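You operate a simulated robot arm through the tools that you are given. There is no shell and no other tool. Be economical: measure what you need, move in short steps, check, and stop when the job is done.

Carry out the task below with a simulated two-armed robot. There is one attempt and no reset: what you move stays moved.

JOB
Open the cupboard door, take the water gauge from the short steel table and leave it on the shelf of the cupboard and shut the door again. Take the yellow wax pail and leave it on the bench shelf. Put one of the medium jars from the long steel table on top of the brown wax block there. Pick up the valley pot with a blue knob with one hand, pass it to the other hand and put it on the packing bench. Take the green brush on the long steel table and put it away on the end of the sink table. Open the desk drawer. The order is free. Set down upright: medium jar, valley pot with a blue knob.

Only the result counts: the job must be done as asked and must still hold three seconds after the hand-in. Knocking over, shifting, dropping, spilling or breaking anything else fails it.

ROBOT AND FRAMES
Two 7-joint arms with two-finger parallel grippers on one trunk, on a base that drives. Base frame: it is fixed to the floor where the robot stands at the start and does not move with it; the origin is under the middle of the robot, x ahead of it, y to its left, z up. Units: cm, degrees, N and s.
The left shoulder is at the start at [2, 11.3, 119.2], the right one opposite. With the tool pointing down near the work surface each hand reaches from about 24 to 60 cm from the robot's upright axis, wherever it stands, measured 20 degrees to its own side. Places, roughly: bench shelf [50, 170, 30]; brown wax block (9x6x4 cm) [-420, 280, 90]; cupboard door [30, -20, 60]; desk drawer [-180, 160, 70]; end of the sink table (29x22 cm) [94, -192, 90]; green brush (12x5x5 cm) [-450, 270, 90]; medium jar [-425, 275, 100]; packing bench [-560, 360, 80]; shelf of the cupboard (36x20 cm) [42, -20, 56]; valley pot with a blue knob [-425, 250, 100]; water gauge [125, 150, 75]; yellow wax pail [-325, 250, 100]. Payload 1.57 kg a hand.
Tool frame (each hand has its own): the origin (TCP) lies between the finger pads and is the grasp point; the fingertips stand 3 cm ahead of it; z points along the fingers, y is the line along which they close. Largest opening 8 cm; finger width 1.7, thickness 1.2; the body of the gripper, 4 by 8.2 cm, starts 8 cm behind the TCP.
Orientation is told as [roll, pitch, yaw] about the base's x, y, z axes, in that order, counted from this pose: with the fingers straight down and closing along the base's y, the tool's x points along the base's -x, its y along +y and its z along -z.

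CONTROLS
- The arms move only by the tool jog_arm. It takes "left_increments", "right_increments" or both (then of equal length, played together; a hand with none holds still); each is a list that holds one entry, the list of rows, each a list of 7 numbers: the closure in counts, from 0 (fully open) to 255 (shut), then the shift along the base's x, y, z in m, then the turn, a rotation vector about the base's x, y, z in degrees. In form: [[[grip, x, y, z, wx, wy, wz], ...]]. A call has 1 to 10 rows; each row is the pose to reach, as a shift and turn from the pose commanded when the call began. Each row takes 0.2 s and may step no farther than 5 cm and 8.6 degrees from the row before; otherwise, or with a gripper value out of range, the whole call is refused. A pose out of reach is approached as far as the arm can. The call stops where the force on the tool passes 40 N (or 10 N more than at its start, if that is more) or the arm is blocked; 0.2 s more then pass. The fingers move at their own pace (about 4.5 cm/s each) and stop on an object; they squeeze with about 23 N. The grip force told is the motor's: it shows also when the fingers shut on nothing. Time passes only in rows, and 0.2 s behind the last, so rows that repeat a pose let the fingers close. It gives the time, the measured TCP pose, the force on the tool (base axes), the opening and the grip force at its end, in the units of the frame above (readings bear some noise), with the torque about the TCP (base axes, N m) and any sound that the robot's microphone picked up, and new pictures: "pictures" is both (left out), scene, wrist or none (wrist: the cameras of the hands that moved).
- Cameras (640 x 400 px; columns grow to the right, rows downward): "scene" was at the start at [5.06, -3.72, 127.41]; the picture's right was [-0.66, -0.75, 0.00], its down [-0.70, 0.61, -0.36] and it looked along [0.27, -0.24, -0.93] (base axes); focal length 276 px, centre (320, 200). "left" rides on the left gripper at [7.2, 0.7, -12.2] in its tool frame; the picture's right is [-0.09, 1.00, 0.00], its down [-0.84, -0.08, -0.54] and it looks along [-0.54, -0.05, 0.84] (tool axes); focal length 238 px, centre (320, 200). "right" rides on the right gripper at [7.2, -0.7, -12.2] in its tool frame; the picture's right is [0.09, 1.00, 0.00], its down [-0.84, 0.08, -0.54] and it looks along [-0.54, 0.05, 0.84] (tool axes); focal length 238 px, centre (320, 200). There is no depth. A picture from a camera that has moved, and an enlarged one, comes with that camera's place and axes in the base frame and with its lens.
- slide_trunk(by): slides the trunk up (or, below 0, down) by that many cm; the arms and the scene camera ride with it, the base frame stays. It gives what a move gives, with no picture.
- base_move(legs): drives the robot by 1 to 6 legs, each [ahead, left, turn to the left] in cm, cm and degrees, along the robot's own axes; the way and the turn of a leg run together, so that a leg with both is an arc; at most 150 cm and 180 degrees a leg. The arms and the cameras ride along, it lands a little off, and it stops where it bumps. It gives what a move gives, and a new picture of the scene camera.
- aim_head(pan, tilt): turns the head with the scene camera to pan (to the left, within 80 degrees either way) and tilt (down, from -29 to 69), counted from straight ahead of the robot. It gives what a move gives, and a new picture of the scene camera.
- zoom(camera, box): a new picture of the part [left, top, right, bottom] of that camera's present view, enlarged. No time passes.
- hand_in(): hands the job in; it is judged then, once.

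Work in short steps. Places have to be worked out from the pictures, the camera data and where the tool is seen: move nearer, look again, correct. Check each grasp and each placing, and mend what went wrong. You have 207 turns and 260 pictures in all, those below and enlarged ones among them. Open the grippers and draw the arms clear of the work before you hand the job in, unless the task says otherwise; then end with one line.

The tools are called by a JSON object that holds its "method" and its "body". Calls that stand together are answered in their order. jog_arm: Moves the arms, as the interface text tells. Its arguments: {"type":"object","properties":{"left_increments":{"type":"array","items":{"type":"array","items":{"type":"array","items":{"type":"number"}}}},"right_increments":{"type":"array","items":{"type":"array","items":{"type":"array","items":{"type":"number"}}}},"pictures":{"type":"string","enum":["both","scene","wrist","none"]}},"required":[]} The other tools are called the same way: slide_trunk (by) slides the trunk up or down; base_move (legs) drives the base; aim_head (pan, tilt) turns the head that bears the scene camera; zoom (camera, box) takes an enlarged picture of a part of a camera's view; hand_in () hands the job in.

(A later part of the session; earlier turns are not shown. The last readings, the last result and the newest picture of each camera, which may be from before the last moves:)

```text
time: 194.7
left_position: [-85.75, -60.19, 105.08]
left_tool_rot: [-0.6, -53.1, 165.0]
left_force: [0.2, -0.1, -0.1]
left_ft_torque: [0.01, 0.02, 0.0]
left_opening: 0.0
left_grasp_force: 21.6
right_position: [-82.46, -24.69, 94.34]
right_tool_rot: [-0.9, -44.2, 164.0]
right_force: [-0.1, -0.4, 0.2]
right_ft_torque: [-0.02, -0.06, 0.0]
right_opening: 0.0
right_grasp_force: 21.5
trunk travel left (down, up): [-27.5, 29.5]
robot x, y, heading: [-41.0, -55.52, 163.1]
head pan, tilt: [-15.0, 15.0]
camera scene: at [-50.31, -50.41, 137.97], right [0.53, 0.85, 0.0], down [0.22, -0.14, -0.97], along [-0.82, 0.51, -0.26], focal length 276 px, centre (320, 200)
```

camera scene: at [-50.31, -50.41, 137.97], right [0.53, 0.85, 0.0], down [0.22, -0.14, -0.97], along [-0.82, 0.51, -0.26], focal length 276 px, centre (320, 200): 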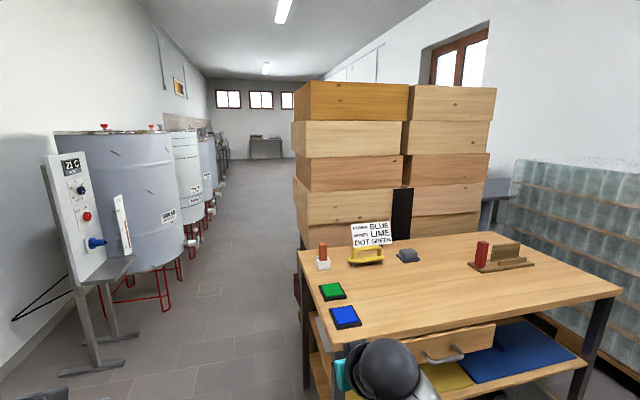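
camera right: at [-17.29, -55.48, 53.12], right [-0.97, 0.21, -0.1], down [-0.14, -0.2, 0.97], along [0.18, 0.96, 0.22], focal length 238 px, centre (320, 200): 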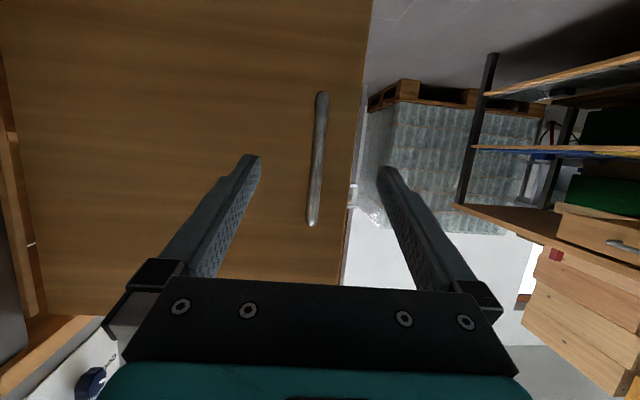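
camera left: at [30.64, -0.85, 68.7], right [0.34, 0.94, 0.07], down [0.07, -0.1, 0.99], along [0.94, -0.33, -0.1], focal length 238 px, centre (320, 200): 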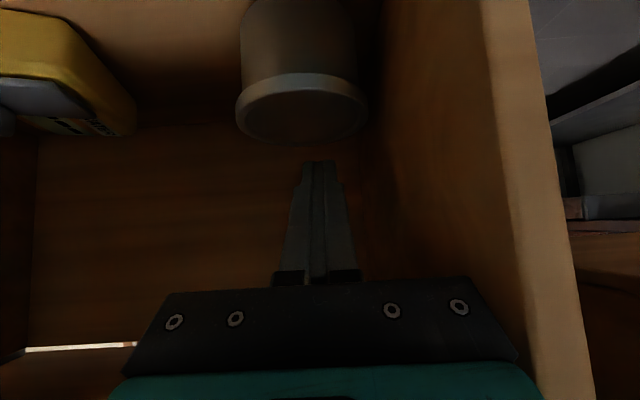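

Corridor is clear. I drive along it past the hive stack, then look toward the desk and long steel table.

{"method": "base_move", "body": {"legs": [[0, 10, 0], [148, 4, 2], [20, 0, 0]]}}

{"method": "aim_head", "body": {"pan": -70, "tilt": 20}}

{"method": "aim_head", "body": {"pan": -20, "tilt": 15}}

```text
time: 204.0
left_position: [-251.46, -29.15, 105.1]
left_tool_rot: [-0.6, -53.2, 167.0]
left_force: [-0.2, -0.5, -0.9]
left_ft_torque: [0.02, -0.01, -0.01]
left_opening: 0.0
left_grasp_force: 21.3
right_position: [-249.37, 6.4, 94.28]
right_tool_rot: [-0.8, -44.1, 166.2]
right_force: [0.8, 0.5, 0.0]
right_ft_torque: [-0.01, 0.01, 0.03]
right_opening: 0.0
right_grasp_force: 21.4
trunk travel left (down, up): [-27.5, 29.5]
robot x, y, heading: [-207.23, -22.77, 165.1]
head pan, tilt: [-15.0, 15.0]
camera scene: at [-216.33, -18.05, 137.97], right [0.5, 0.87, 0.0], down [0.22, -0.13, -0.97], along [-0.84, 0.48, -0.26], focal length 276 px, centre (320, 200)
```

scene: 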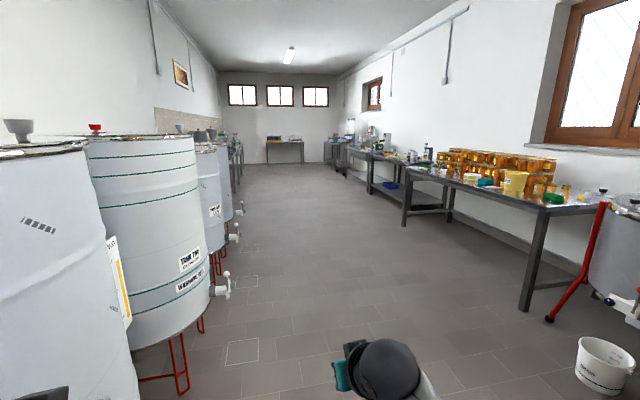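

```text
time: 205.2
left_position: [-251.46, -29.13, 105.13]
left_tool_rot: [-0.5, -53.1, 167.0]
left_force: [-0.7, 0.5, -0.1]
left_ft_torque: [0.01, 0.01, 0.0]
left_opening: 0.0
left_grasp_force: 21.6
right_position: [-249.3, 6.53, 94.31]
right_tool_rot: [-0.8, -44.2, 166.1]
right_force: [-0.7, 0.3, 0.5]
right_ft_torque: [0.03, -0.01, 0.0]
right_opening: 0.0
right_grasp_force: 21.0
trunk travel left (down, up): [-27.5, 29.5]
robot x, y, heading: [-206.93, -23.15, 165.1]
head pan, tilt: [-70.0, 20.0]
camera scene: at [-209.0, -13.47, 137.16], right [1.0, 0.09, 0.0], down [0.03, -0.34, -0.94], along [-0.08, 0.94, -0.34], focal length 276 px, centre (320, 200)
```

scene: 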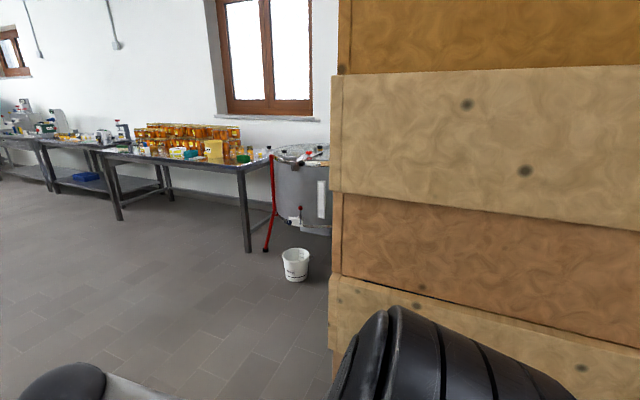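

```text
time: 206.4
left_position: [-251.42, -29.05, 105.03]
left_tool_rot: [-0.6, -53.1, 167.0]
left_force: [0.4, 0.5, 0.7]
left_ft_torque: [-0.03, 0.0, 0.02]
left_opening: 0.02
left_grasp_force: 21.2
right_position: [-249.4, 6.38, 94.27]
right_tool_rot: [-1.0, -44.2, 166.1]
right_force: [0.4, -1.0, 0.1]
right_ft_torque: [0.0, 0.0, 0.01]
right_opening: 0.0
right_grasp_force: 21.7
trunk travel left (down, up): [-27.5, 29.5]
robot x, y, heading: [-207.08, -23.21, 164.8]
head pan, tilt: [-20.0, 15.0]
camera scene: at [-215.83, -17.37, 137.97], right [0.57, 0.82, 0.0], down [0.21, -0.15, -0.97], along [-0.79, 0.56, -0.26], focal length 276 px, centre (320, 200)
```

scene: 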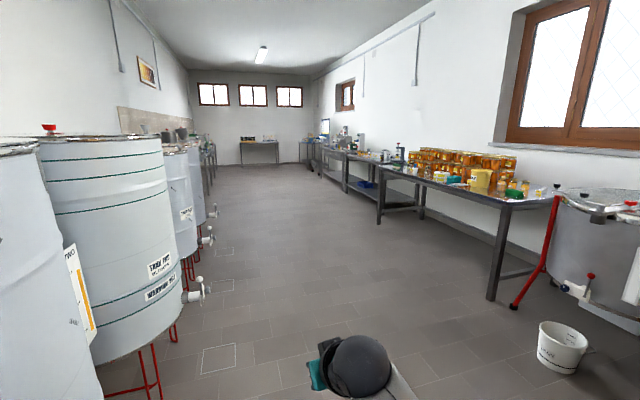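

I can see the honey table with the yellow pail at its right end. Drive toward it and face the wall.

{"method": "base_move", "body": {"legs": [[70, 0, 0], [0, 0, -90], [85, 0, 0]]}}

{"method": "aim_head", "body": {"pan": -60, "tilt": 20}}

{"method": "aim_head", "body": {"pan": 30, "tilt": 22}}

```text
time: 218.1
left_position: [-259.8, 121.78, 105.03]
left_tool_rot: [-0.6, -53.1, 77.9]
left_force: [-1.3, -0.1, -0.3]
left_ft_torque: [0.0, 0.04, 0.0]
left_opening: 0.01
left_grasp_force: 21.5
right_position: [-224.13, 120.47, 94.29]
right_tool_rot: [-0.9, -44.3, 77.1]
right_force: [0.4, -0.4, 0.5]
right_ft_torque: [-0.01, 0.01, 0.01]
right_opening: 0.04
right_grasp_force: 21.2
trunk travel left (down, up): [-27.5, 29.5]
robot x, y, heading: [-252.68, 77.39, 76.1]
head pan, tilt: [-20.0, 15.0]
camera scene: at [-247.43, 86.29, 137.97], right [0.83, -0.56, 0.0], down [-0.14, -0.21, -0.97], along [0.54, 0.8, -0.26], focal length 276 px, centre (320, 200)
```

scene: 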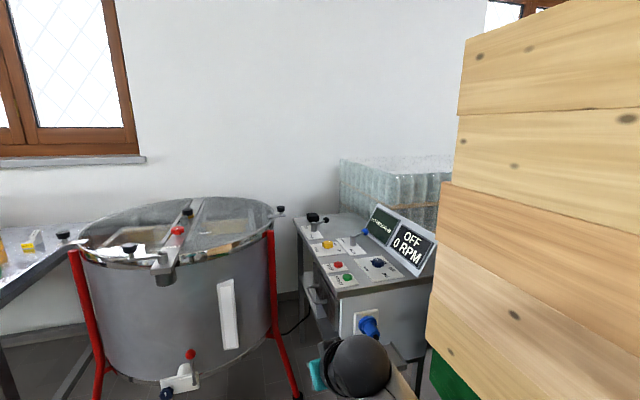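

```text
time: 219.2
left_position: [-259.73, 121.8, 105.08]
left_tool_rot: [-0.7, -53.0, 78.0]
left_force: [0.3, 0.5, 0.7]
left_ft_torque: [0.0, 0.0, 0.03]
left_opening: 0.0
left_grasp_force: 20.7
right_position: [-224.09, 120.39, 94.23]
right_tool_rot: [-0.8, -44.2, 77.1]
right_force: [0.0, -0.1, 0.2]
right_ft_torque: [-0.02, 0.0, -0.01]
right_opening: 0.02
right_grasp_force: 21.0
trunk travel left (down, up): [-27.5, 29.5]
robot x, y, heading: [-252.83, 77.59, 76.2]
head pan, tilt: [-60.0, 20.0]
camera scene: at [-243.71, 81.1, 137.16], right [0.28, -0.96, 0.0], down [-0.33, -0.09, -0.94], along [0.9, 0.26, -0.34], focal length 276 px, centre (320, 200)
```

scene: 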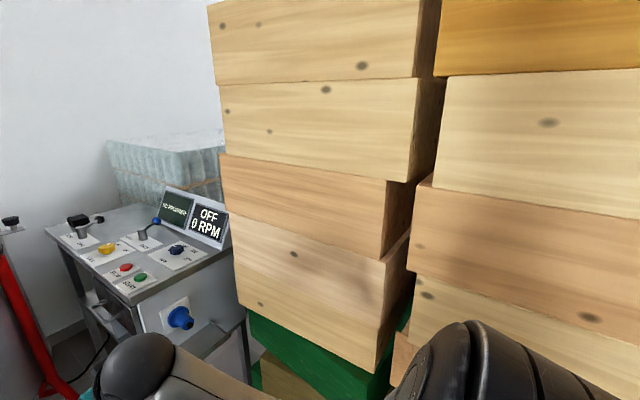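

```text
time: 220.8
left_position: [-259.66, 121.8, 105.01]
left_tool_rot: [-0.5, -53.1, 78.0]
left_force: [-1.2, -0.6, 1.0]
left_ft_torque: [-0.01, 0.02, -0.02]
left_opening: 0.03
left_grasp_force: 21.4
right_position: [-224.19, 120.39, 94.23]
right_tool_rot: [-0.9, -44.2, 77.1]
right_force: [-0.8, 0.6, -1.1]
right_ft_torque: [0.01, 0.02, -0.01]
right_opening: 0.01
right_grasp_force: 21.6
trunk travel left (down, up): [-27.5, 29.5]
robot x, y, heading: [-252.81, 77.8, 75.9]
head pan, tilt: [30.0, 22.0]
camera scene: at [-255.21, 87.45, 136.84], right [0.96, 0.28, 0.0], down [0.1, -0.36, -0.93], along [-0.26, 0.89, -0.37], focal length 276 px, centre (320, 200)
```

scene: 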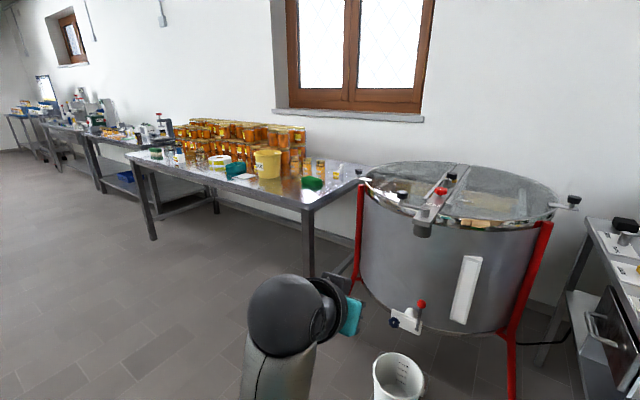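

The desk is the control console by the drum; its drawer seems to face left, toward the drum. Look closer.

{"method": "aim_head", "body": {"pan": -18, "tilt": 32}}

{"method": "zoom", "body": {"camera": "scene", "box": [220, 80, 460, 230]}}

```text
time: 222.0
left_position: [-259.77, 121.9, 105.05]
left_tool_rot: [-0.6, -53.1, 78.1]
left_force: [0.5, -0.1, 0.8]
left_ft_torque: [0.0, -0.01, 0.01]
left_opening: 0.01
left_grasp_force: 21.4
right_position: [-224.07, 120.56, 94.28]
right_tool_rot: [-0.9, -44.2, 77.1]
right_force: [0.9, -0.5, -0.3]
right_ft_torque: [0.02, 0.03, -0.01]
right_opening: 0.02
right_grasp_force: 21.4
trunk travel left (down, up): [-27.5, 29.5]
robot x, y, heading: [-252.54, 77.79, 76.0]
head pan, tilt: [-18.0, 32.0]
camera scene: at [-247.92, 86.13, 135.24], right [0.85, -0.53, 0.0], down [-0.28, -0.45, -0.85], along [0.45, 0.72, -0.53], focal length 276 px, centre (320, 200)
```

scene: 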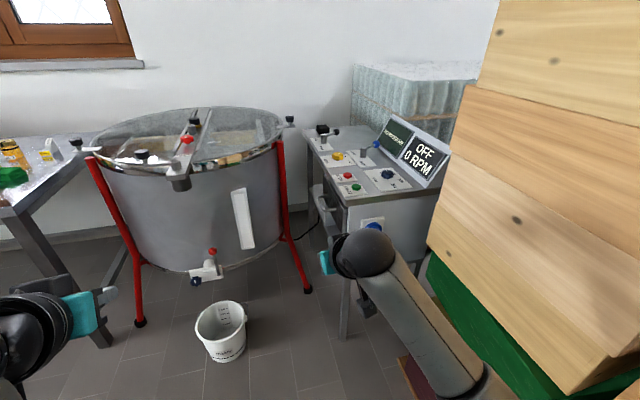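

```text
2.67 times, centred on (340, 155) of scene
camera zoom: at [-247.92, 86.13, 135.24], right [0.85, -0.53, 0.0], down [-0.28, -0.45, -0.85], along [0.45, 0.72, -0.53], focal length 735 px, centre (267, 320)
```

zoom: 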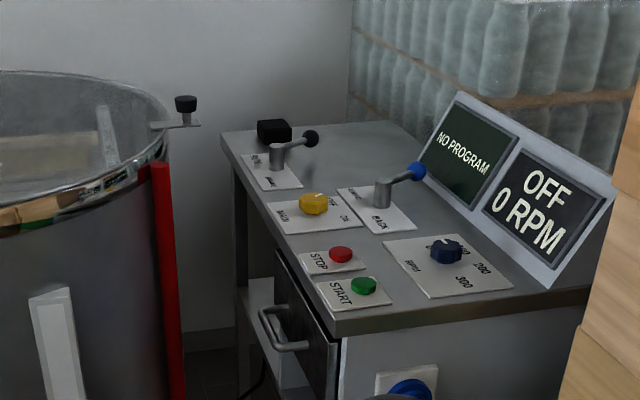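

The drawer faces left with a horizontal bar handle at about 97 cm ahead, 32 cm right, z≈73. The right hand will take it from upper-left. Drive 46 cm ahead first.

{"method": "base_move", "body": {"legs": [[46, 0, -1]]}}

{"method": "jog_arm", "body": {"right_increments": [[[0, 0, 0, 0, -8, 2, 0], [0, 0, 0, 0, -16, 4, 0], [0, 0, 0, 0, -24, 6, 0], [0, 0, 0, 0, -32, 8, 0], [0, 0, 0, 0, -42.7, 10.9, 0]]], "pictures": "both"}}

```text
time: 224.8
left_position: [-247.69, 166.31, 105.02]
left_tool_rot: [-0.6, -53.1, 77.1]
left_force: [0.3, -0.3, 0.9]
left_ft_torque: [-0.03, 0.0, -0.01]
left_opening: 0.01
left_grasp_force: 21.5
right_position: [-212.04, 164.32, 94.24]
right_tool_rot: [-0.9, -44.1, 76.3]
right_force: [0.2, -0.1, -0.3]
right_ft_torque: [0.02, 0.0, -0.01]
right_opening: 0.02
right_grasp_force: 21.4
trunk travel left (down, up): [-27.5, 29.5]
robot x, y, heading: [-241.16, 121.98, 75.1]
head pan, tilt: [-18.0, 32.0]
camera scene: at [-236.36, 130.4, 135.24], right [0.84, -0.54, 0.0], down [-0.29, -0.45, -0.85], along [0.46, 0.71, -0.53], focal length 276 px, centre (320, 200)
```

scene: 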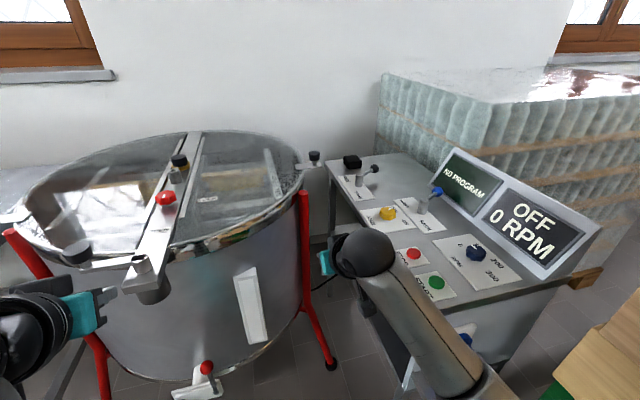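

```text
refused: row 5 steps farther than a row can; nothing moved
```

The left hand is close to the drum's crank; I stand both hands upright and pull the left one back.

{"method": "jog_arm", "body": {"left_increments": [[[0, -0.006, -0.022, 0.005, -7.3, 2, 0], [0, -0.012, -0.044, 0.01, -14.6, 3.9, 0], [0, -0.018, -0.066, 0.01, -21.9, 5.9, 0], [0, -0.024, -0.09, 0.01, -29.2, 7.8, 0], [0, -0.03, -0.115, 0.01, -36.6, 9.8, 0], [0, -0.036, -0.138, 0, -43.9, 11.7, 0], [0, -0.042, -0.16, 0, -51.2, 13.7, 0]]], "right_increments": [[[0, 0, 0, 0, -6.1, 1.6, 0], [0, 0, 0, 0, -12.2, 3.3, 0], [0, 0, 0, 0, -18.2, 4.9, 0], [0, 0, 0, 0, -24.3, 6.5, 0], [0, 0, 0, 0, -30.4, 8.1, 0], [0, 0, 0, 0, -36.5, 9.8, 0], [0, 0, 0, 0, -42.5, 11.4, 0]]], "pictures": "wrist"}}

```text
time: 225.4
left_position: [-255.57, 165.7, 105.31]
left_tool_rot: [13.6, -42.4, 71.5]
left_force: [0.3, 1.1, 0.7]
left_ft_torque: [0.0, 0.05, 0.04]
left_opening: 5.26
left_grasp_force: 0.1
left hand out of reach, approached as far as the arm can: row 1, 2, 3
right_position: [-212.08, 164.31, 94.3]
right_tool_rot: [-0.5, -32.2, 76.1]
right_force: [-0.2, -0.3, -0.6]
right_ft_torque: [0.03, 0.01, 0.0]
right_opening: 5.25
right_grasp_force: 0.1
trunk travel left (down, up): [-27.5, 29.5]
robot x, y, heading: [-241.52, 121.7, 75.0]
head pan, tilt: [-18.0, 32.0]
stopped in row 3 (left hand): the arm was blocked; the commanded pose is now the measured one
camera right: at [-214.38, 152.04, 100.78], right [-0.98, 0.17, -0.06], down [0.02, 0.43, 0.9], along [0.18, 0.89, -0.42], focal length 238 px, centre (320, 200)
camera left: at [-257.65, 152.38, 109.36], right [-0.95, 0.22, 0.23], down [0.28, 0.2, 0.94], along [0.16, 0.95, -0.25], focal length 238 px, centre (320, 200)
```

right: 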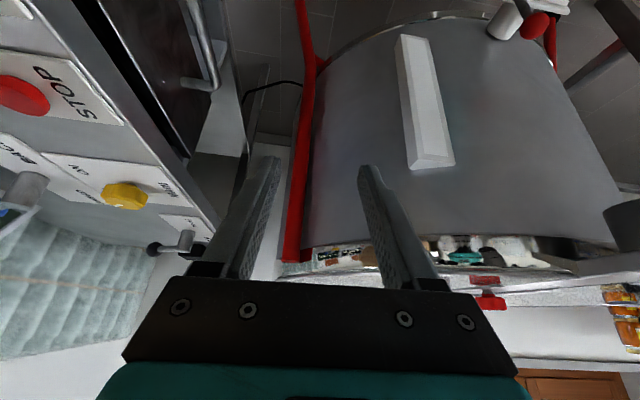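
left: 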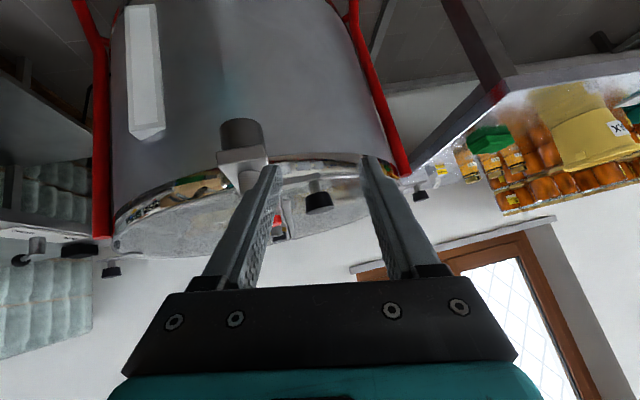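

Triangulated: handle bar centre ≈(-198.5,163,76.6). Stand the right hand upright, then roll it 50° to point right-down.

{"method": "jog_arm", "body": {"right_increments": [[[0, 0, 0, 0, -7.7, 2.1, 0], [0, 0, 0, 0, -15.4, 4.1, 0], [0, 0, 0, 0, -23.2, 6.2, 0], [0, 0, 0, 0, -30.9, 8.3, 0]]], "pictures": "none"}}

{"method": "jog_arm", "body": {"right_increments": [[[0, 0.015, 0, -0.02, -2.1, -8.1, 0], [0, 0.03, 0, -0.04, -4.3, -16.1, 0], [0, 0.045, 0, -0.06, -6.5, -24.2, 0], [0, 0.06, 0, -0.08, -8.6, -32.2, 0], [0, 0.07, 0, -0.1, -10.8, -40.3, 0], [0, 0.076, 0.003, -0.125, -12.9, -48.3, 0]]], "pictures": "both"}}

```text
time: 226.4
left_position: [-255.55, 165.83, 105.25]
left_tool_rot: [13.4, -42.3, 71.5]
left_force: [-0.1, 0.8, 0.5]
left_ft_torque: [0.01, 0.0, 0.02]
left_opening: 7.99
left_grasp_force: 0.1
right_position: [-212.08, 164.37, 94.29]
right_tool_rot: [0.0, 0.0, 75.7]
right_force: [-0.1, -0.1, 0.5]
right_ft_torque: [0.0, 0.01, 0.01]
right_opening: 7.99
right_grasp_force: 0.0
trunk travel left (down, up): [-27.5, 29.5]
robot x, y, heading: [-241.31, 122.03, 75.1]
head pan, tilt: [-18.0, 32.0]
```

```text
time: 227.8
left_position: [-255.65, 165.97, 105.38]
left_tool_rot: [13.5, -42.2, 71.7]
left_force: [-0.4, 0.1, -1.0]
left_ft_torque: [-0.01, -0.01, -0.03]
left_opening: 7.97
left_grasp_force: 0.1
right_position: [-204.58, 164.68, 81.95]
right_tool_rot: [-50.1, 0.4, 76.0]
right_force: [0.5, -0.5, 0.1]
right_ft_torque: [0.02, -0.04, 0.04]
right_opening: 8.03
right_grasp_force: 0.0
trunk travel left (down, up): [-27.5, 29.5]
robot x, y, heading: [-241.47, 121.92, 74.9]
head pan, tilt: [-18.0, 32.0]
camera scene: at [-236.56, 130.44, 135.24], right [0.84, -0.54, 0.0], down [-0.29, -0.45, -0.85], along [0.46, 0.71, -0.53], focal length 276 px, centre (320, 200)
camera right: at [-214.85, 159.97, 90.27], right [-0.64, 0.06, -0.76], down [-0.25, 0.93, 0.28], along [0.72, 0.37, -0.58], focal length 238 px, centre (320, 200)
```

scene: 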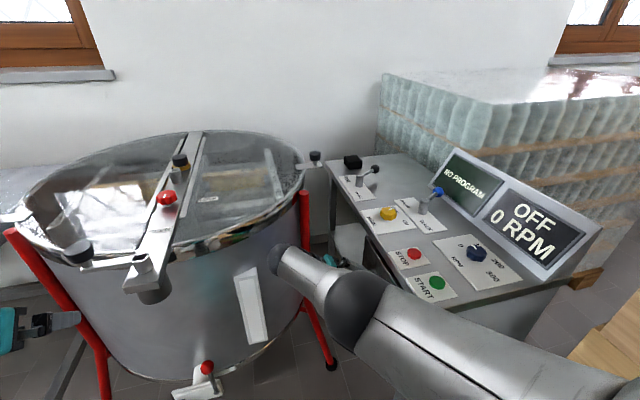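
right: 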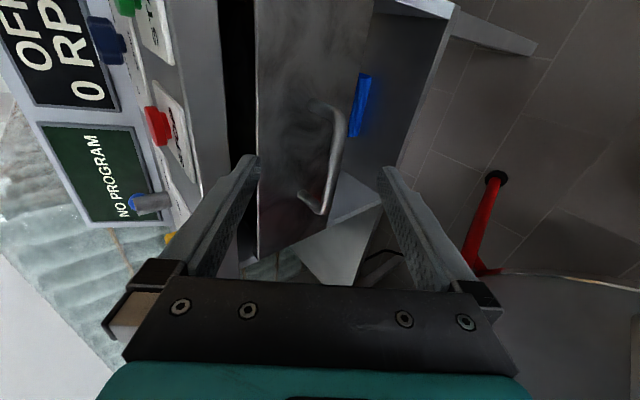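

Handle lies right between the fingers. Advance ~7.5 cm and close.

{"method": "jog_arm", "body": {"right_increments": [[[0, 0.026, -0.007, -0.027, 0, 0, 0], [0, 0.052, -0.015, -0.053, 0, 0, 0], [255, 0.052, -0.015, -0.053, 0, 0, 0], [255, 0.052, -0.015, -0.053, 0, 0, 0], [255, 0.052, -0.015, -0.053, 0, 0, 0], [255, 0.052, -0.015, -0.053, 0, 0, 0], [255, 0.052, -0.015, -0.053, 0, 0, 0]]], "pictures": "wrist"}}

```text
time: 229.3
left_position: [-255.84, 165.78, 105.41]
left_tool_rot: [13.5, -42.3, 71.7]
left_force: [-0.1, 0.3, -0.8]
left_ft_torque: [0.02, 0.02, 0.0]
left_opening: 7.99
left_grasp_force: 0.1
right_position: [-201.35, 161.18, 76.71]
right_tool_rot: [-47.6, 1.2, 75.8]
right_force: [-34.2, -7.7, -7.8]
right_ft_torque: [-0.17, 0.96, -0.08]
right_opening: 0.84
right_grasp_force: 14.4
right hand out of reach, approached as far as the arm can: row 1, 2, 3, 4, 5, 6, 7
trunk travel left (down, up): [-27.5, 29.5]
robot x, y, heading: [-241.44, 121.93, 75.1]
head pan, tilt: [-18.0, 32.0]
stopped in row 7 (right hand): the force on the tool passed its limit at 42 N (the readings are from after the stop); the commanded pose is now the measured one
camera right: at [-211.24, 156.58, 85.44], right [-0.68, 0.06, -0.73], down [-0.23, 0.93, 0.29], along [0.7, 0.37, -0.61], focal length 238 px, centre (320, 200)
```

right: 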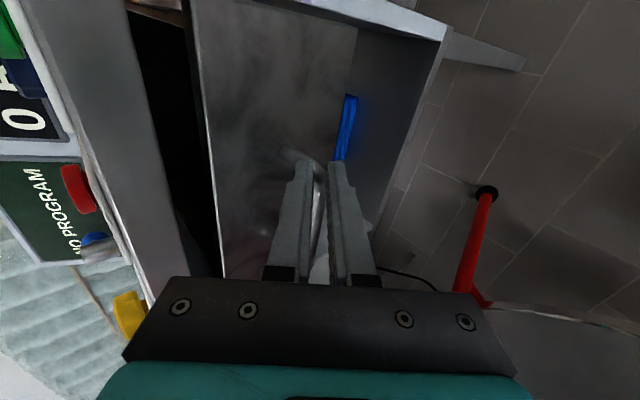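

Bar gripped. Pull the drawer to the left in steps.

{"method": "jog_arm", "body": {"right_increments": [[[255, -0.029, 0.008, 0, 0, 0, 0], [255, -0.058, 0.015, 0, 0, 0, 0], [255, -0.087, 0.023, 0, 0, 0, 0], [255, -0.116, 0.031, 0, 0, 0, 0], [255, -0.145, 0.039, 0, 0, 0, 0], [255, -0.174, 0.046, 0, 0, 0, 0]]], "pictures": "both"}}

```text
time: 230.7
left_position: [-255.72, 165.77, 105.3]
left_tool_rot: [13.4, -42.4, 71.7]
left_force: [0.1, 0.3, -0.1]
left_ft_torque: [-0.01, 0.01, -0.02]
left_opening: 7.98
left_grasp_force: 0.0
right_position: [-217.33, 162.32, 78.84]
right_tool_rot: [-48.7, 0.8, 75.7]
right_force: [0.0, 0.3, 0.6]
right_ft_torque: [0.0, 0.01, 0.03]
right_opening: 0.0
right_grasp_force: 21.7
right hand out of reach, approached as far as the arm can: row 2, 3, 4, 5, 6
trunk travel left (down, up): [-27.5, 29.5]
robot x, y, heading: [-241.41, 122.11, 75.0]
head pan, tilt: [-18.0, 32.0]
camera scene: at [-236.6, 130.37, 135.25], right [0.84, -0.54, 0.0], down [-0.29, -0.45, -0.85], along [0.46, 0.71, -0.53], focal length 276 px, centre (320, 200)
camera right: at [-227.45, 157.62, 87.51], right [-0.66, 0.06, -0.75], down [-0.24, 0.93, 0.29], along [0.71, 0.37, -0.6], focal length 238 px, centre (320, 200)
```

scene: 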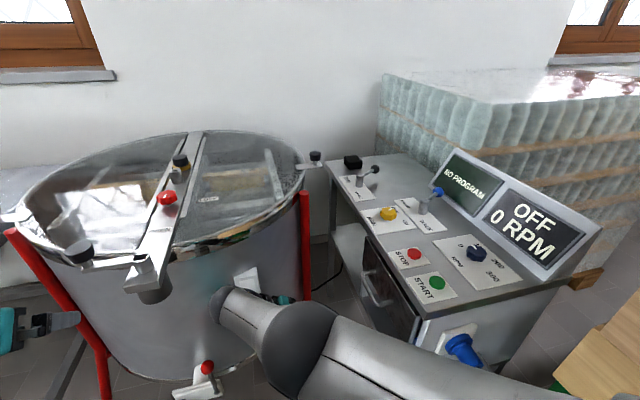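
right: 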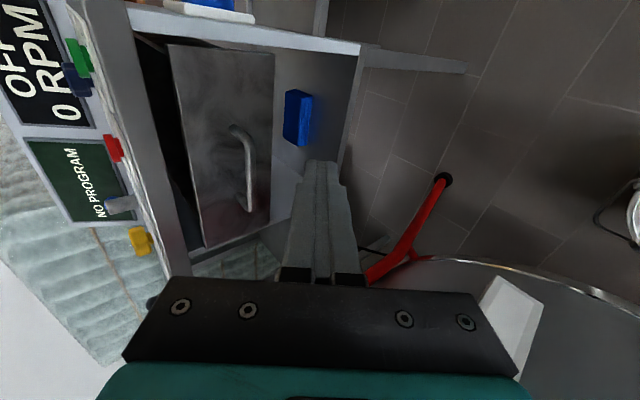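

The grip slipped off. Zoom to see how far the drawer moved.

{"method": "zoom", "body": {"camera": "scene", "box": [320, 200, 520, 360]}}

{"method": "zoom", "body": {"camera": "right", "box": [100, 0, 400, 260]}}

```text
2.50 times, centred on (420, 280) of scene
camera zoom: at [-236.6, 130.37, 135.25], right [0.84, -0.54, 0.0], down [-0.29, -0.45, -0.85], along [0.46, 0.71, -0.53], focal length 689 px, centre (70, 0)
```

zoom: 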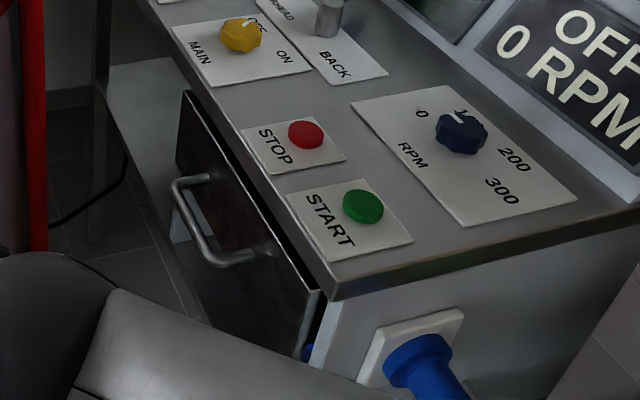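

```text
1.54 times, centred on (250, 130) of right
camera zoom: at [-227.45, 157.62, 87.51], right [-0.66, 0.06, -0.75], down [-0.24, 0.93, 0.29], along [0.71, 0.37, -0.6], focal length 367 px, centre (428, 308)
```

zoom: 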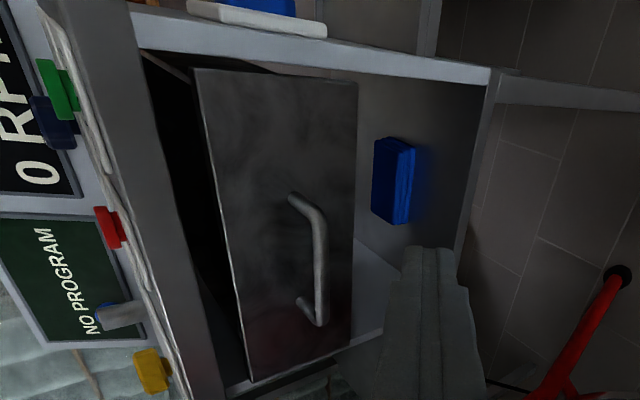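

Drawer is ~2–3 cm open; bar now ≈(-197.7,165.2,74.5). I regrasp with a steeper hand (roll ≈28°), fingers half open.

{"method": "jog_arm", "body": {"right_increments": [[[140, 0.0, 0.01, 0.04, 1.8, 6.7, 0], [140, 0.03, 0.02, 0.07, 3.6, 13.4, 0], [140, 0.07, 0.03, 0.085, 5.3, 20, 0], [140, 0.11, 0.04, 0.085, 5.3, 20, 0], [140, 0.133, 0.046, 0.081, 5.3, 20, 0]]], "pictures": "wrist"}}

```text
time: 231.9
left_position: [-255.54, 165.85, 105.28]
left_tool_rot: [13.5, -42.3, 71.6]
left_force: [-0.5, 0.3, -0.4]
left_ft_torque: [0.01, -0.03, 0.0]
left_opening: 8.01
left_grasp_force: 0.0
right_position: [-203.7, 169.13, 86.23]
right_tool_rot: [-27.9, 0.5, 76.0]
right_force: [0.3, -0.2, -0.2]
right_ft_torque: [-0.02, 0.01, -0.03]
right_opening: 3.61
right_grasp_force: 0.1
right hand out of reach, approached as far as the arm can: row 1, 2, 3, 4, 5
trunk travel left (down, up): [-27.5, 29.5]
robot x, y, heading: [-241.09, 122.22, 75.1]
head pan, tilt: [-18.0, 32.0]
camera right: at [-210.28, 163.46, 97.29], right [-0.88, 0.12, -0.47], down [-0.11, 0.89, 0.43], along [0.47, 0.43, -0.77], focal length 238 px, centre (320, 200)
```

right: 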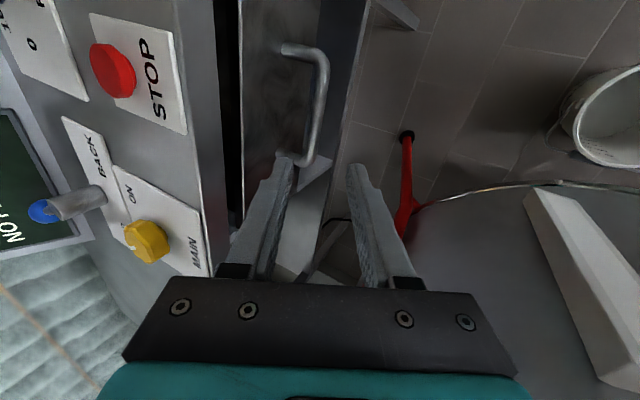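

Bar centre is at (-197.6,165.2); the hand must come 2–4 cm nearer and 11.5 cm down. Do it and close.

{"method": "jog_arm", "body": {"right_increments": [[[140, 0.01, -0.025, -0.01, 0, 0, 0], [140, 0.025, -0.03, -0.045, 0, 0, 0], [140, 0.042, -0.035, -0.08, 0, 0, 0], [140, 0.06, -0.039, -0.115, 0, 0, 0], [140, 0.06, -0.039, -0.115, 0, 0, 0]]], "pictures": "wrist"}}

```text
time: 233.1
left_position: [-255.58, 165.82, 105.37]
left_tool_rot: [13.6, -42.3, 71.6]
left_force: [0.5, -1.2, 0.0]
left_ft_torque: [-0.01, 0.0, -0.03]
left_opening: 8.02
left_grasp_force: 0.1
right_position: [-198.23, 162.92, 75.73]
right_tool_rot: [-28.0, 0.4, 76.0]
right_force: [0.5, 0.6, -0.4]
right_ft_torque: [0.0, 0.01, -0.01]
right_opening: 3.61
right_grasp_force: 0.1
right hand out of reach, approached as far as the arm can: row 1, 2, 3, 4, 5
trunk travel left (down, up): [-27.5, 29.5]
robot x, y, heading: [-241.09, 122.05, 75.0]
head pan, tilt: [-18.0, 32.0]
camera right: at [-204.95, 157.34, 86.89], right [-0.88, 0.12, -0.47], down [-0.11, 0.89, 0.44], along [0.47, 0.43, -0.77], focal length 238 px, centre (320, 200)
```

right: 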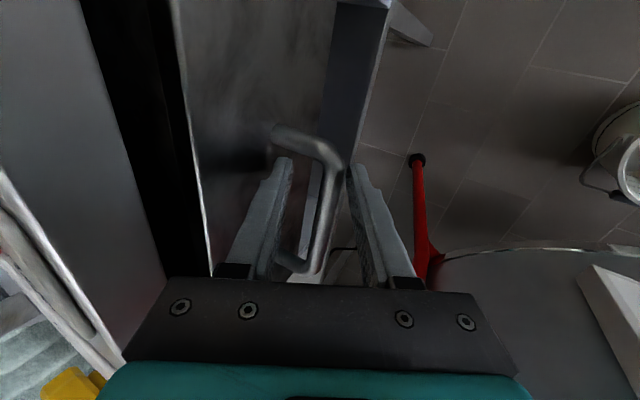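

The bar is between the fingers. Close firmly.

{"method": "jog_arm", "body": {"right_increments": [[[255, 0, 0.005, -0.005, 0, 0, 0], [255, 0, 0.005, -0.005, 0, 0, 0], [255, 0, 0.005, -0.005, 0, 0, 0], [255, 0, 0.005, -0.005, 0, 0, 0]]], "pictures": "none"}}

{"method": "base_move", "body": {"legs": [[0, 5, 0]]}}

```text
time: 234.1
left_position: [-255.71, 165.86, 105.22]
left_tool_rot: [13.4, -42.3, 71.7]
left_force: [-0.5, 1.0, -0.5]
left_ft_torque: [0.0, 0.02, 0.02]
left_opening: 7.99
left_grasp_force: 0.1
right_position: [-198.94, 163.18, 75.51]
right_tool_rot: [-27.6, 0.5, 76.0]
right_force: [-18.8, 4.2, -15.5]
right_ft_torque: [1.08, 0.02, -0.06]
right_opening: 1.45
right_grasp_force: 30.6
right hand out of reach, approached as far as the arm can: row 1, 2, 3, 4
trunk travel left (down, up): [-27.5, 29.5]
robot x, y, heading: [-241.36, 121.81, 75.5]
head pan, tilt: [-18.0, 32.0]
```

```text
time: 235.0
left_position: [-260.3, 167.28, 105.23]
left_tool_rot: [13.6, -42.3, 71.5]
left_force: [-0.4, -1.6, 0.7]
left_ft_torque: [0.04, -0.01, 0.0]
left_opening: 8.01
left_grasp_force: 0.0
right_position: [-202.93, 164.25, 75.69]
right_tool_rot: [-28.1, 0.4, 76.0]
right_force: [2.6, 9.2, -8.2]
right_ft_torque: [0.0, -0.09, -0.49]
right_opening: 1.43
right_grasp_force: 31.0
trunk travel left (down, up): [-27.5, 29.5]
robot x, y, heading: [-246.1, 122.98, 75.0]
head pan, tilt: [-18.0, 32.0]
camera scene: at [-241.11, 131.79, 135.23], right [0.84, -0.54, 0.0], down [-0.29, -0.45, -0.85], along [0.46, 0.71, -0.53], focal length 276 px, centre (320, 200)
```

scene: 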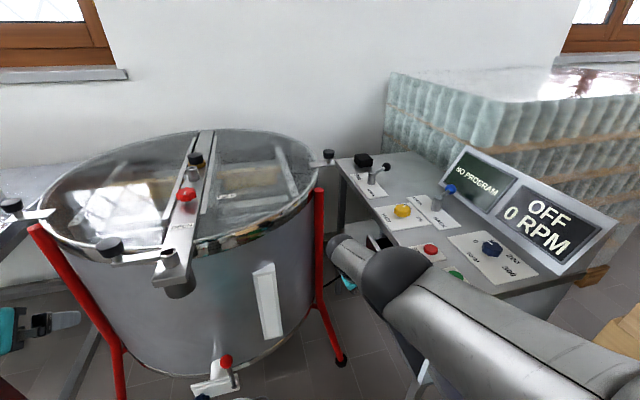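

The drawer is coming. Continue 12 cm more.

{"method": "base_move", "body": {"legs": [[0, 6, 0], [0, 6, 0]]}}

{"method": "zoom", "body": {"camera": "right", "box": [0, 0, 640, 400]}}

```text
time: 236.6
left_position: [-271.59, 170.41, 105.35]
left_tool_rot: [13.5, -42.2, 71.6]
left_force: [-0.8, 0.7, 0.2]
left_ft_torque: [-0.02, 0.05, -0.02]
left_opening: 7.99
left_grasp_force: 0.1
right_position: [-214.46, 168.07, 75.94]
right_tool_rot: [-28.0, -0.4, 76.5]
right_force: [6.6, 28.9, -7.7]
right_ft_torque: [0.24, -0.12, -0.07]
right_opening: 1.45
right_grasp_force: 30.6
trunk travel left (down, up): [-27.5, 29.5]
robot x, y, heading: [-257.63, 126.28, 75.3]
head pan, tilt: [-18.0, 32.0]
camera scene: at [-252.59, 135.06, 135.21], right [0.84, -0.54, 0.0], down [-0.29, -0.45, -0.85], along [0.46, 0.71, -0.53], focal length 276 px, centre (320, 200)
```

scene: 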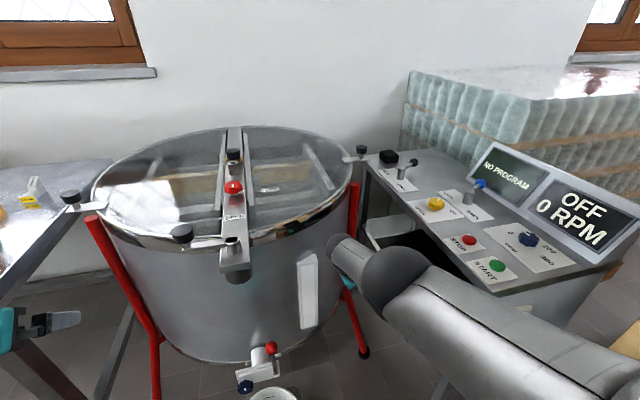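

```text
1.00 times, centred on (320, 200) of right (not enlarged: the box is as wide or as high as the picture)
camera zoom: at [-221.13, 162.19, 86.8], right [-0.88, 0.12, -0.47], down [-0.12, 0.89, 0.45], along [0.47, 0.45, -0.76], focal length 238 px, centre (320, 200)
```

zoom: 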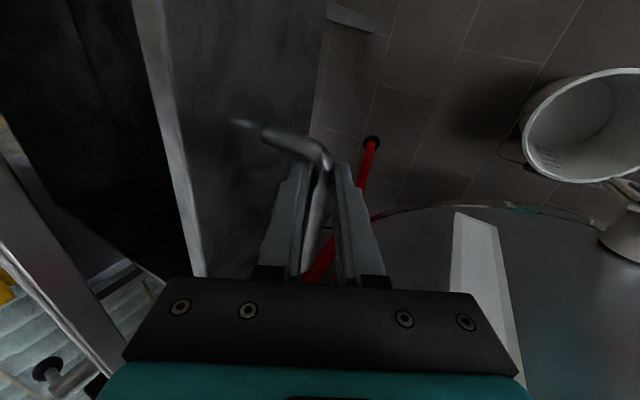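

About 18–20 cm open. Try 4 cm more with a slight forward correction.

{"method": "base_move", "body": {"legs": [[0.8, 4, 0]]}}

```text
time: 237.4
left_position: [-275.6, 171.84, 105.33]
left_tool_rot: [13.6, -42.3, 71.6]
left_force: [0.4, 0.6, 0.4]
left_ft_torque: [0.02, 0.03, 0.03]
left_opening: 8.0
left_grasp_force: 0.1
right_position: [-218.26, 169.28, 75.82]
right_tool_rot: [-27.8, -0.2, 76.3]
right_force: [-5.0, -10.9, -3.2]
right_ft_torque: [-0.48, 0.2, -0.9]
right_opening: 1.43
right_grasp_force: 30.9
trunk travel left (down, up): [-27.5, 29.5]
robot x, y, heading: [-261.29, 127.74, 75.2]
head pan, tilt: [-18.0, 32.0]
camera scene: at [-256.39, 136.44, 135.25], right [0.84, -0.54, 0.0], down [-0.29, -0.44, -0.85], along [0.46, 0.71, -0.53], focal length 276 px, centre (320, 200)
```

scene: 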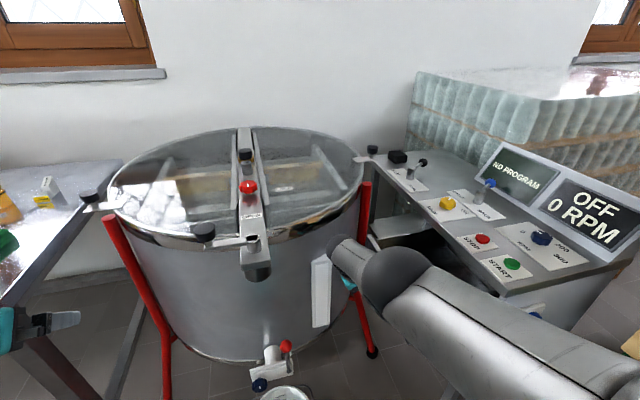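

Drawer ~22 cm open. Release (half-open) and withdraw up-left.

{"method": "jog_arm", "body": {"right_increments": [[[140, 0, 0, 0, 0, 0, 0], [140, 0, 0, 0, 0, 0, 0], [140, -0.018, 0.0, 0.04, 0, 0, 0], [140, -0.036, 0.0, 0.08, 0, 0, 0], [140, -0.05, -0.02, 0.12, 0, 0, 0], [140, -0.06, -0.05, 0.15, 0, 0, 0]]], "pictures": "scene"}}

```text
time: 238.8
left_position: [-275.6, 171.98, 105.39]
left_tool_rot: [13.4, -42.3, 71.6]
left_force: [0.1, 0.3, -0.5]
left_ft_torque: [0.0, -0.02, 0.0]
left_opening: 8.01
left_grasp_force: 0.0
right_position: [-221.47, 175.09, 86.62]
right_tool_rot: [-27.9, 0.0, 76.2]
right_force: [1.4, 0.1, -0.1]
right_ft_torque: [0.05, -0.04, -0.01]
right_opening: 3.62
right_grasp_force: 0.0
right hand out of reach, approached as far as the arm can: row 3, 4, 5, 6
trunk travel left (down, up): [-27.5, 29.5]
robot x, y, heading: [-260.96, 128.46, 75.1]
head pan, tilt: [-18.0, 32.0]
camera scene: at [-256.42, 136.5, 135.25], right [0.84, -0.54, 0.0], down [-0.29, -0.45, -0.85], along [0.46, 0.71, -0.53], focal length 276 px, centre (320, 200)
```

scene: 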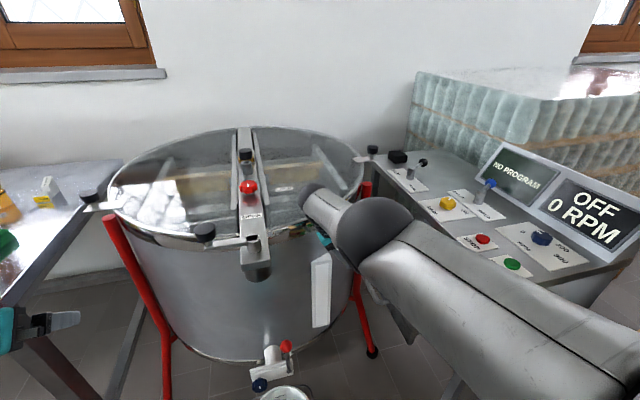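

Back the base straight off and check the drawer.

{"method": "base_move", "body": {"legs": [[-40, 0, 0]]}}

{"method": "zoom", "body": {"camera": "scene", "box": [260, 80, 580, 280]}}

```text
time: 241.3
left_position: [-285.68, 133.26, 105.42]
left_tool_rot: [13.6, -42.3, 71.3]
left_force: [-0.3, -0.7, -0.5]
left_ft_torque: [-0.02, 0.02, 0.03]
left_opening: 8.0
left_grasp_force: 0.0
right_position: [-231.6, 136.35, 86.69]
right_tool_rot: [-27.9, -0.1, 75.9]
right_force: [-0.1, 0.8, -1.0]
right_ft_torque: [0.02, -0.04, 0.0]
right_opening: 3.58
right_grasp_force: 0.1
trunk travel left (down, up): [-27.5, 29.5]
robot x, y, heading: [-271.45, 89.19, 74.7]
head pan, tilt: [-18.0, 32.0]
camera scene: at [-266.68, 97.74, 135.25], right [0.84, -0.55, 0.0], down [-0.29, -0.44, -0.85], along [0.46, 0.71, -0.53], focal length 276 px, centre (320, 200)
```

scene: 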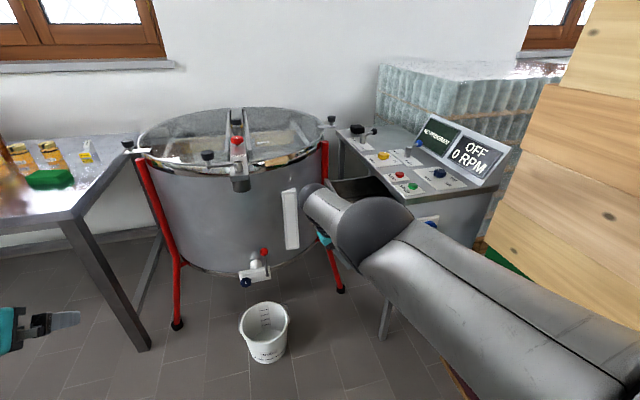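

```text
2.00 times, centred on (420, 180) of scene
camera zoom: at [-266.68, 97.74, 135.25], right [0.84, -0.55, 0.0], down [-0.29, -0.44, -0.85], along [0.46, 0.71, -0.53], focal length 552 px, centre (120, 240)
```

zoom: 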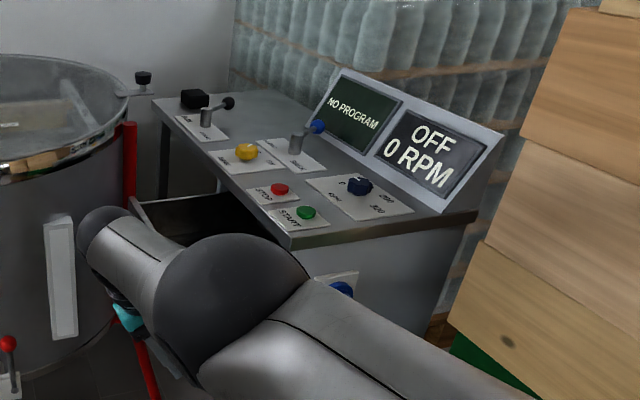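

Drawer stands open. Now look at the honey table on the left.

{"method": "aim_head", "body": {"pan": 25, "tilt": 25}}

{"method": "zoom", "body": {"camera": "scene", "box": [100, 60, 420, 260]}}

```text
time: 242.4
left_position: [-285.73, 133.35, 105.35]
left_tool_rot: [13.5, -42.3, 71.2]
left_force: [0.0, -0.6, 0.2]
left_ft_torque: [0.01, -0.01, -0.01]
left_opening: 8.0
left_grasp_force: 0.1
right_position: [-231.65, 136.21, 86.76]
right_tool_rot: [-27.9, -0.2, 75.9]
right_force: [0.5, -0.1, -0.4]
right_ft_torque: [-0.01, 0.01, 0.04]
right_opening: 3.6
right_grasp_force: 0.0
trunk travel left (down, up): [-27.5, 29.5]
robot x, y, heading: [-271.49, 89.7, 74.9]
head pan, tilt: [25.0, 25.0]
camera scene: at [-273.13, 99.36, 136.35], right [0.99, 0.17, 0.0], down [0.07, -0.42, -0.91], along [-0.15, 0.89, -0.42], focal length 276 px, centre (320, 200)
```

scene: 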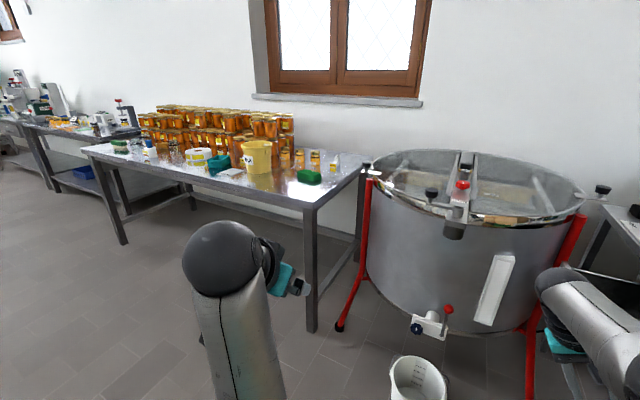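

```text
2.00 times, centred on (260, 160) of scene
camera zoom: at [-273.13, 99.36, 136.35], right [0.99, 0.17, 0.0], down [0.07, -0.42, -0.91], along [-0.15, 0.89, -0.42], focal length 552 px, centre (440, 280)
```

zoom: 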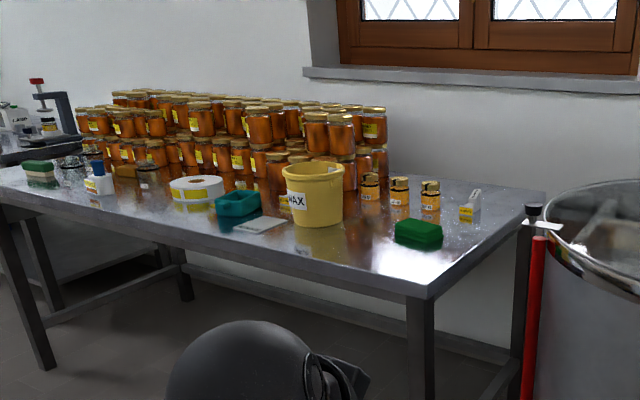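

All the left-end items are visible: pot with blue knob, jars, brown block, green brush. Straighten both hands first.

{"method": "jog_arm", "body": {"left_increments": [[[0, 0.01, 0, -0.01, -7.3, -0.3, 0.5], [0, 0.02, 0, -0.02, -14.6, -0.7, 1], [0, 0.03, -0.005, -0.03, -22, -1, 2], [0, 0.04, -0.01, -0.04, -29.3, -1.3, 3], [0, 0.05, -0.012, -0.05, -36.6, -1.6, 3], [0, 0.06, -0.015, -0.06, -44, -2, 3]]], "right_increments": [[[0, -0.02, -0.027, 0.025, 1.2, 4.6, 0], [0, -0.04, -0.053, 0.05, 2.4, 9, 0], [0, -0.06, -0.08, 0.075, 3.6, 13.6, 0], [0, -0.08, -0.107, 0.1, 4.8, 18, 0], [0, -0.1, -0.133, 0.11, 6, 22.5, 0], [0, -0.115, -0.156, 0.11, 7.2, 27, 0]]], "pictures": "none"}}

{"method": "base_move", "body": {"legs": [[0, 140, 0], [46, 45, 0]]}}

{"method": "aim_head", "body": {"pan": 0, "tilt": 35}}

```text
time: 243.0
left_position: [-290.14, 134.51, 104.35]
left_tool_rot: [18.6, -32.8, 73.8]
left_force: [-0.5, -0.2, -0.1]
left_ft_torque: [0.04, 0.01, 0.04]
left_opening: 8.01
left_grasp_force: 0.1
left hand out of reach, approached as far as the arm can: row 2
right_position: [-233.26, 137.42, 88.8]
right_tool_rot: [-21.6, -0.1, 75.8]
right_force: [0.4, -0.3, -0.1]
right_ft_torque: [0.01, 0.0, 0.03]
right_opening: 8.01
right_grasp_force: 0.4
right hand out of reach, approached as far as the arm can: row 1, 2
trunk travel left (down, up): [-27.5, 29.5]
robot x, y, heading: [-271.97, 89.3, 75.0]
head pan, tilt: [25.0, 25.0]
stopped in row 2 (left hand): the arm was blocked; the commanded pose is now the measured one
```

```text
time: 253.0
left_position: [-455.69, 224.31, 104.52]
left_tool_rot: [18.6, -32.8, 74.4]
left_force: [0.7, -0.6, 1.0]
left_ft_torque: [-0.03, 0.01, -0.01]
left_opening: 8.02
left_grasp_force: 0.1
right_position: [-398.96, 228.04, 88.65]
right_tool_rot: [-21.6, -0.1, 76.4]
right_force: [0.7, -0.2, 1.2]
right_ft_torque: [-0.03, -0.01, -0.01]
right_opening: 8.0
right_grasp_force: 0.0
trunk travel left (down, up): [-27.5, 29.5]
robot x, y, heading: [-436.86, 179.55, 75.4]
head pan, tilt: [25.0, 25.0]
camera scene: at [-438.46, 189.45, 136.35], right [0.98, 0.18, 0.0], down [0.08, -0.42, -0.91], along [-0.16, 0.89, -0.42], focal length 276 px, centre (320, 200)
```

scene: 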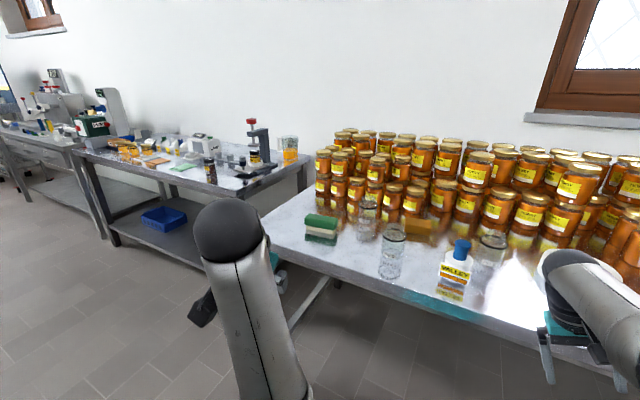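

```text
time: 253.9
left_position: [-455.74, 224.34, 104.39]
left_tool_rot: [18.8, -32.8, 74.3]
left_force: [0.2, -0.5, -0.3]
left_ft_torque: [-0.03, 0.01, 0.0]
left_opening: 8.01
left_grasp_force: 0.0
right_position: [-398.84, 227.93, 88.8]
right_tool_rot: [-21.5, -0.1, 76.3]
right_force: [-0.2, 0.4, 0.3]
right_ft_torque: [0.01, -0.03, -0.02]
right_opening: 8.02
right_grasp_force: 0.1
trunk travel left (down, up): [-27.5, 29.5]
robot x, y, heading: [-437.12, 179.38, 75.4]
head pan, tilt: [0.0, 35.0]
camera scene: at [-434.57, 188.89, 134.78], right [0.97, -0.25, 0.0], down [-0.14, -0.56, -0.82], along [0.2, 0.79, -0.57], focal length 276 px, centre (320, 200)
```

scene: 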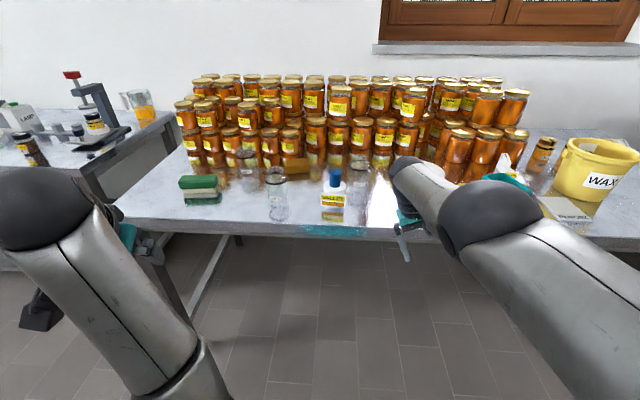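

Zoom to identify the items on the left end.

{"method": "zoom", "body": {"camera": "scene", "box": [150, 120, 430, 250]}}

```text
2.29 times, centred on (290, 185) of scene
camera zoom: at [-434.57, 188.89, 134.78], right [0.97, -0.25, 0.0], down [-0.14, -0.56, -0.82], along [0.2, 0.79, -0.57], focal length 630 px, centre (389, 234)
```

zoom: 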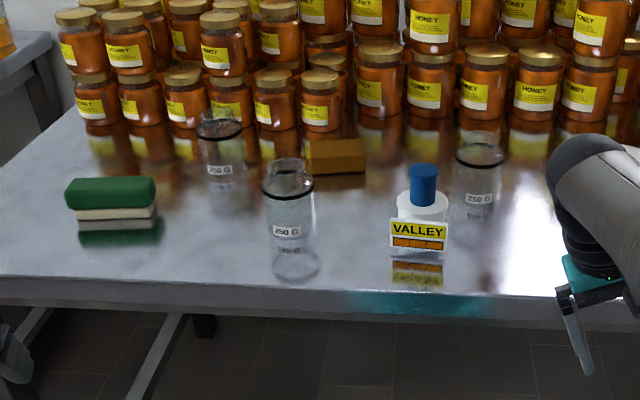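

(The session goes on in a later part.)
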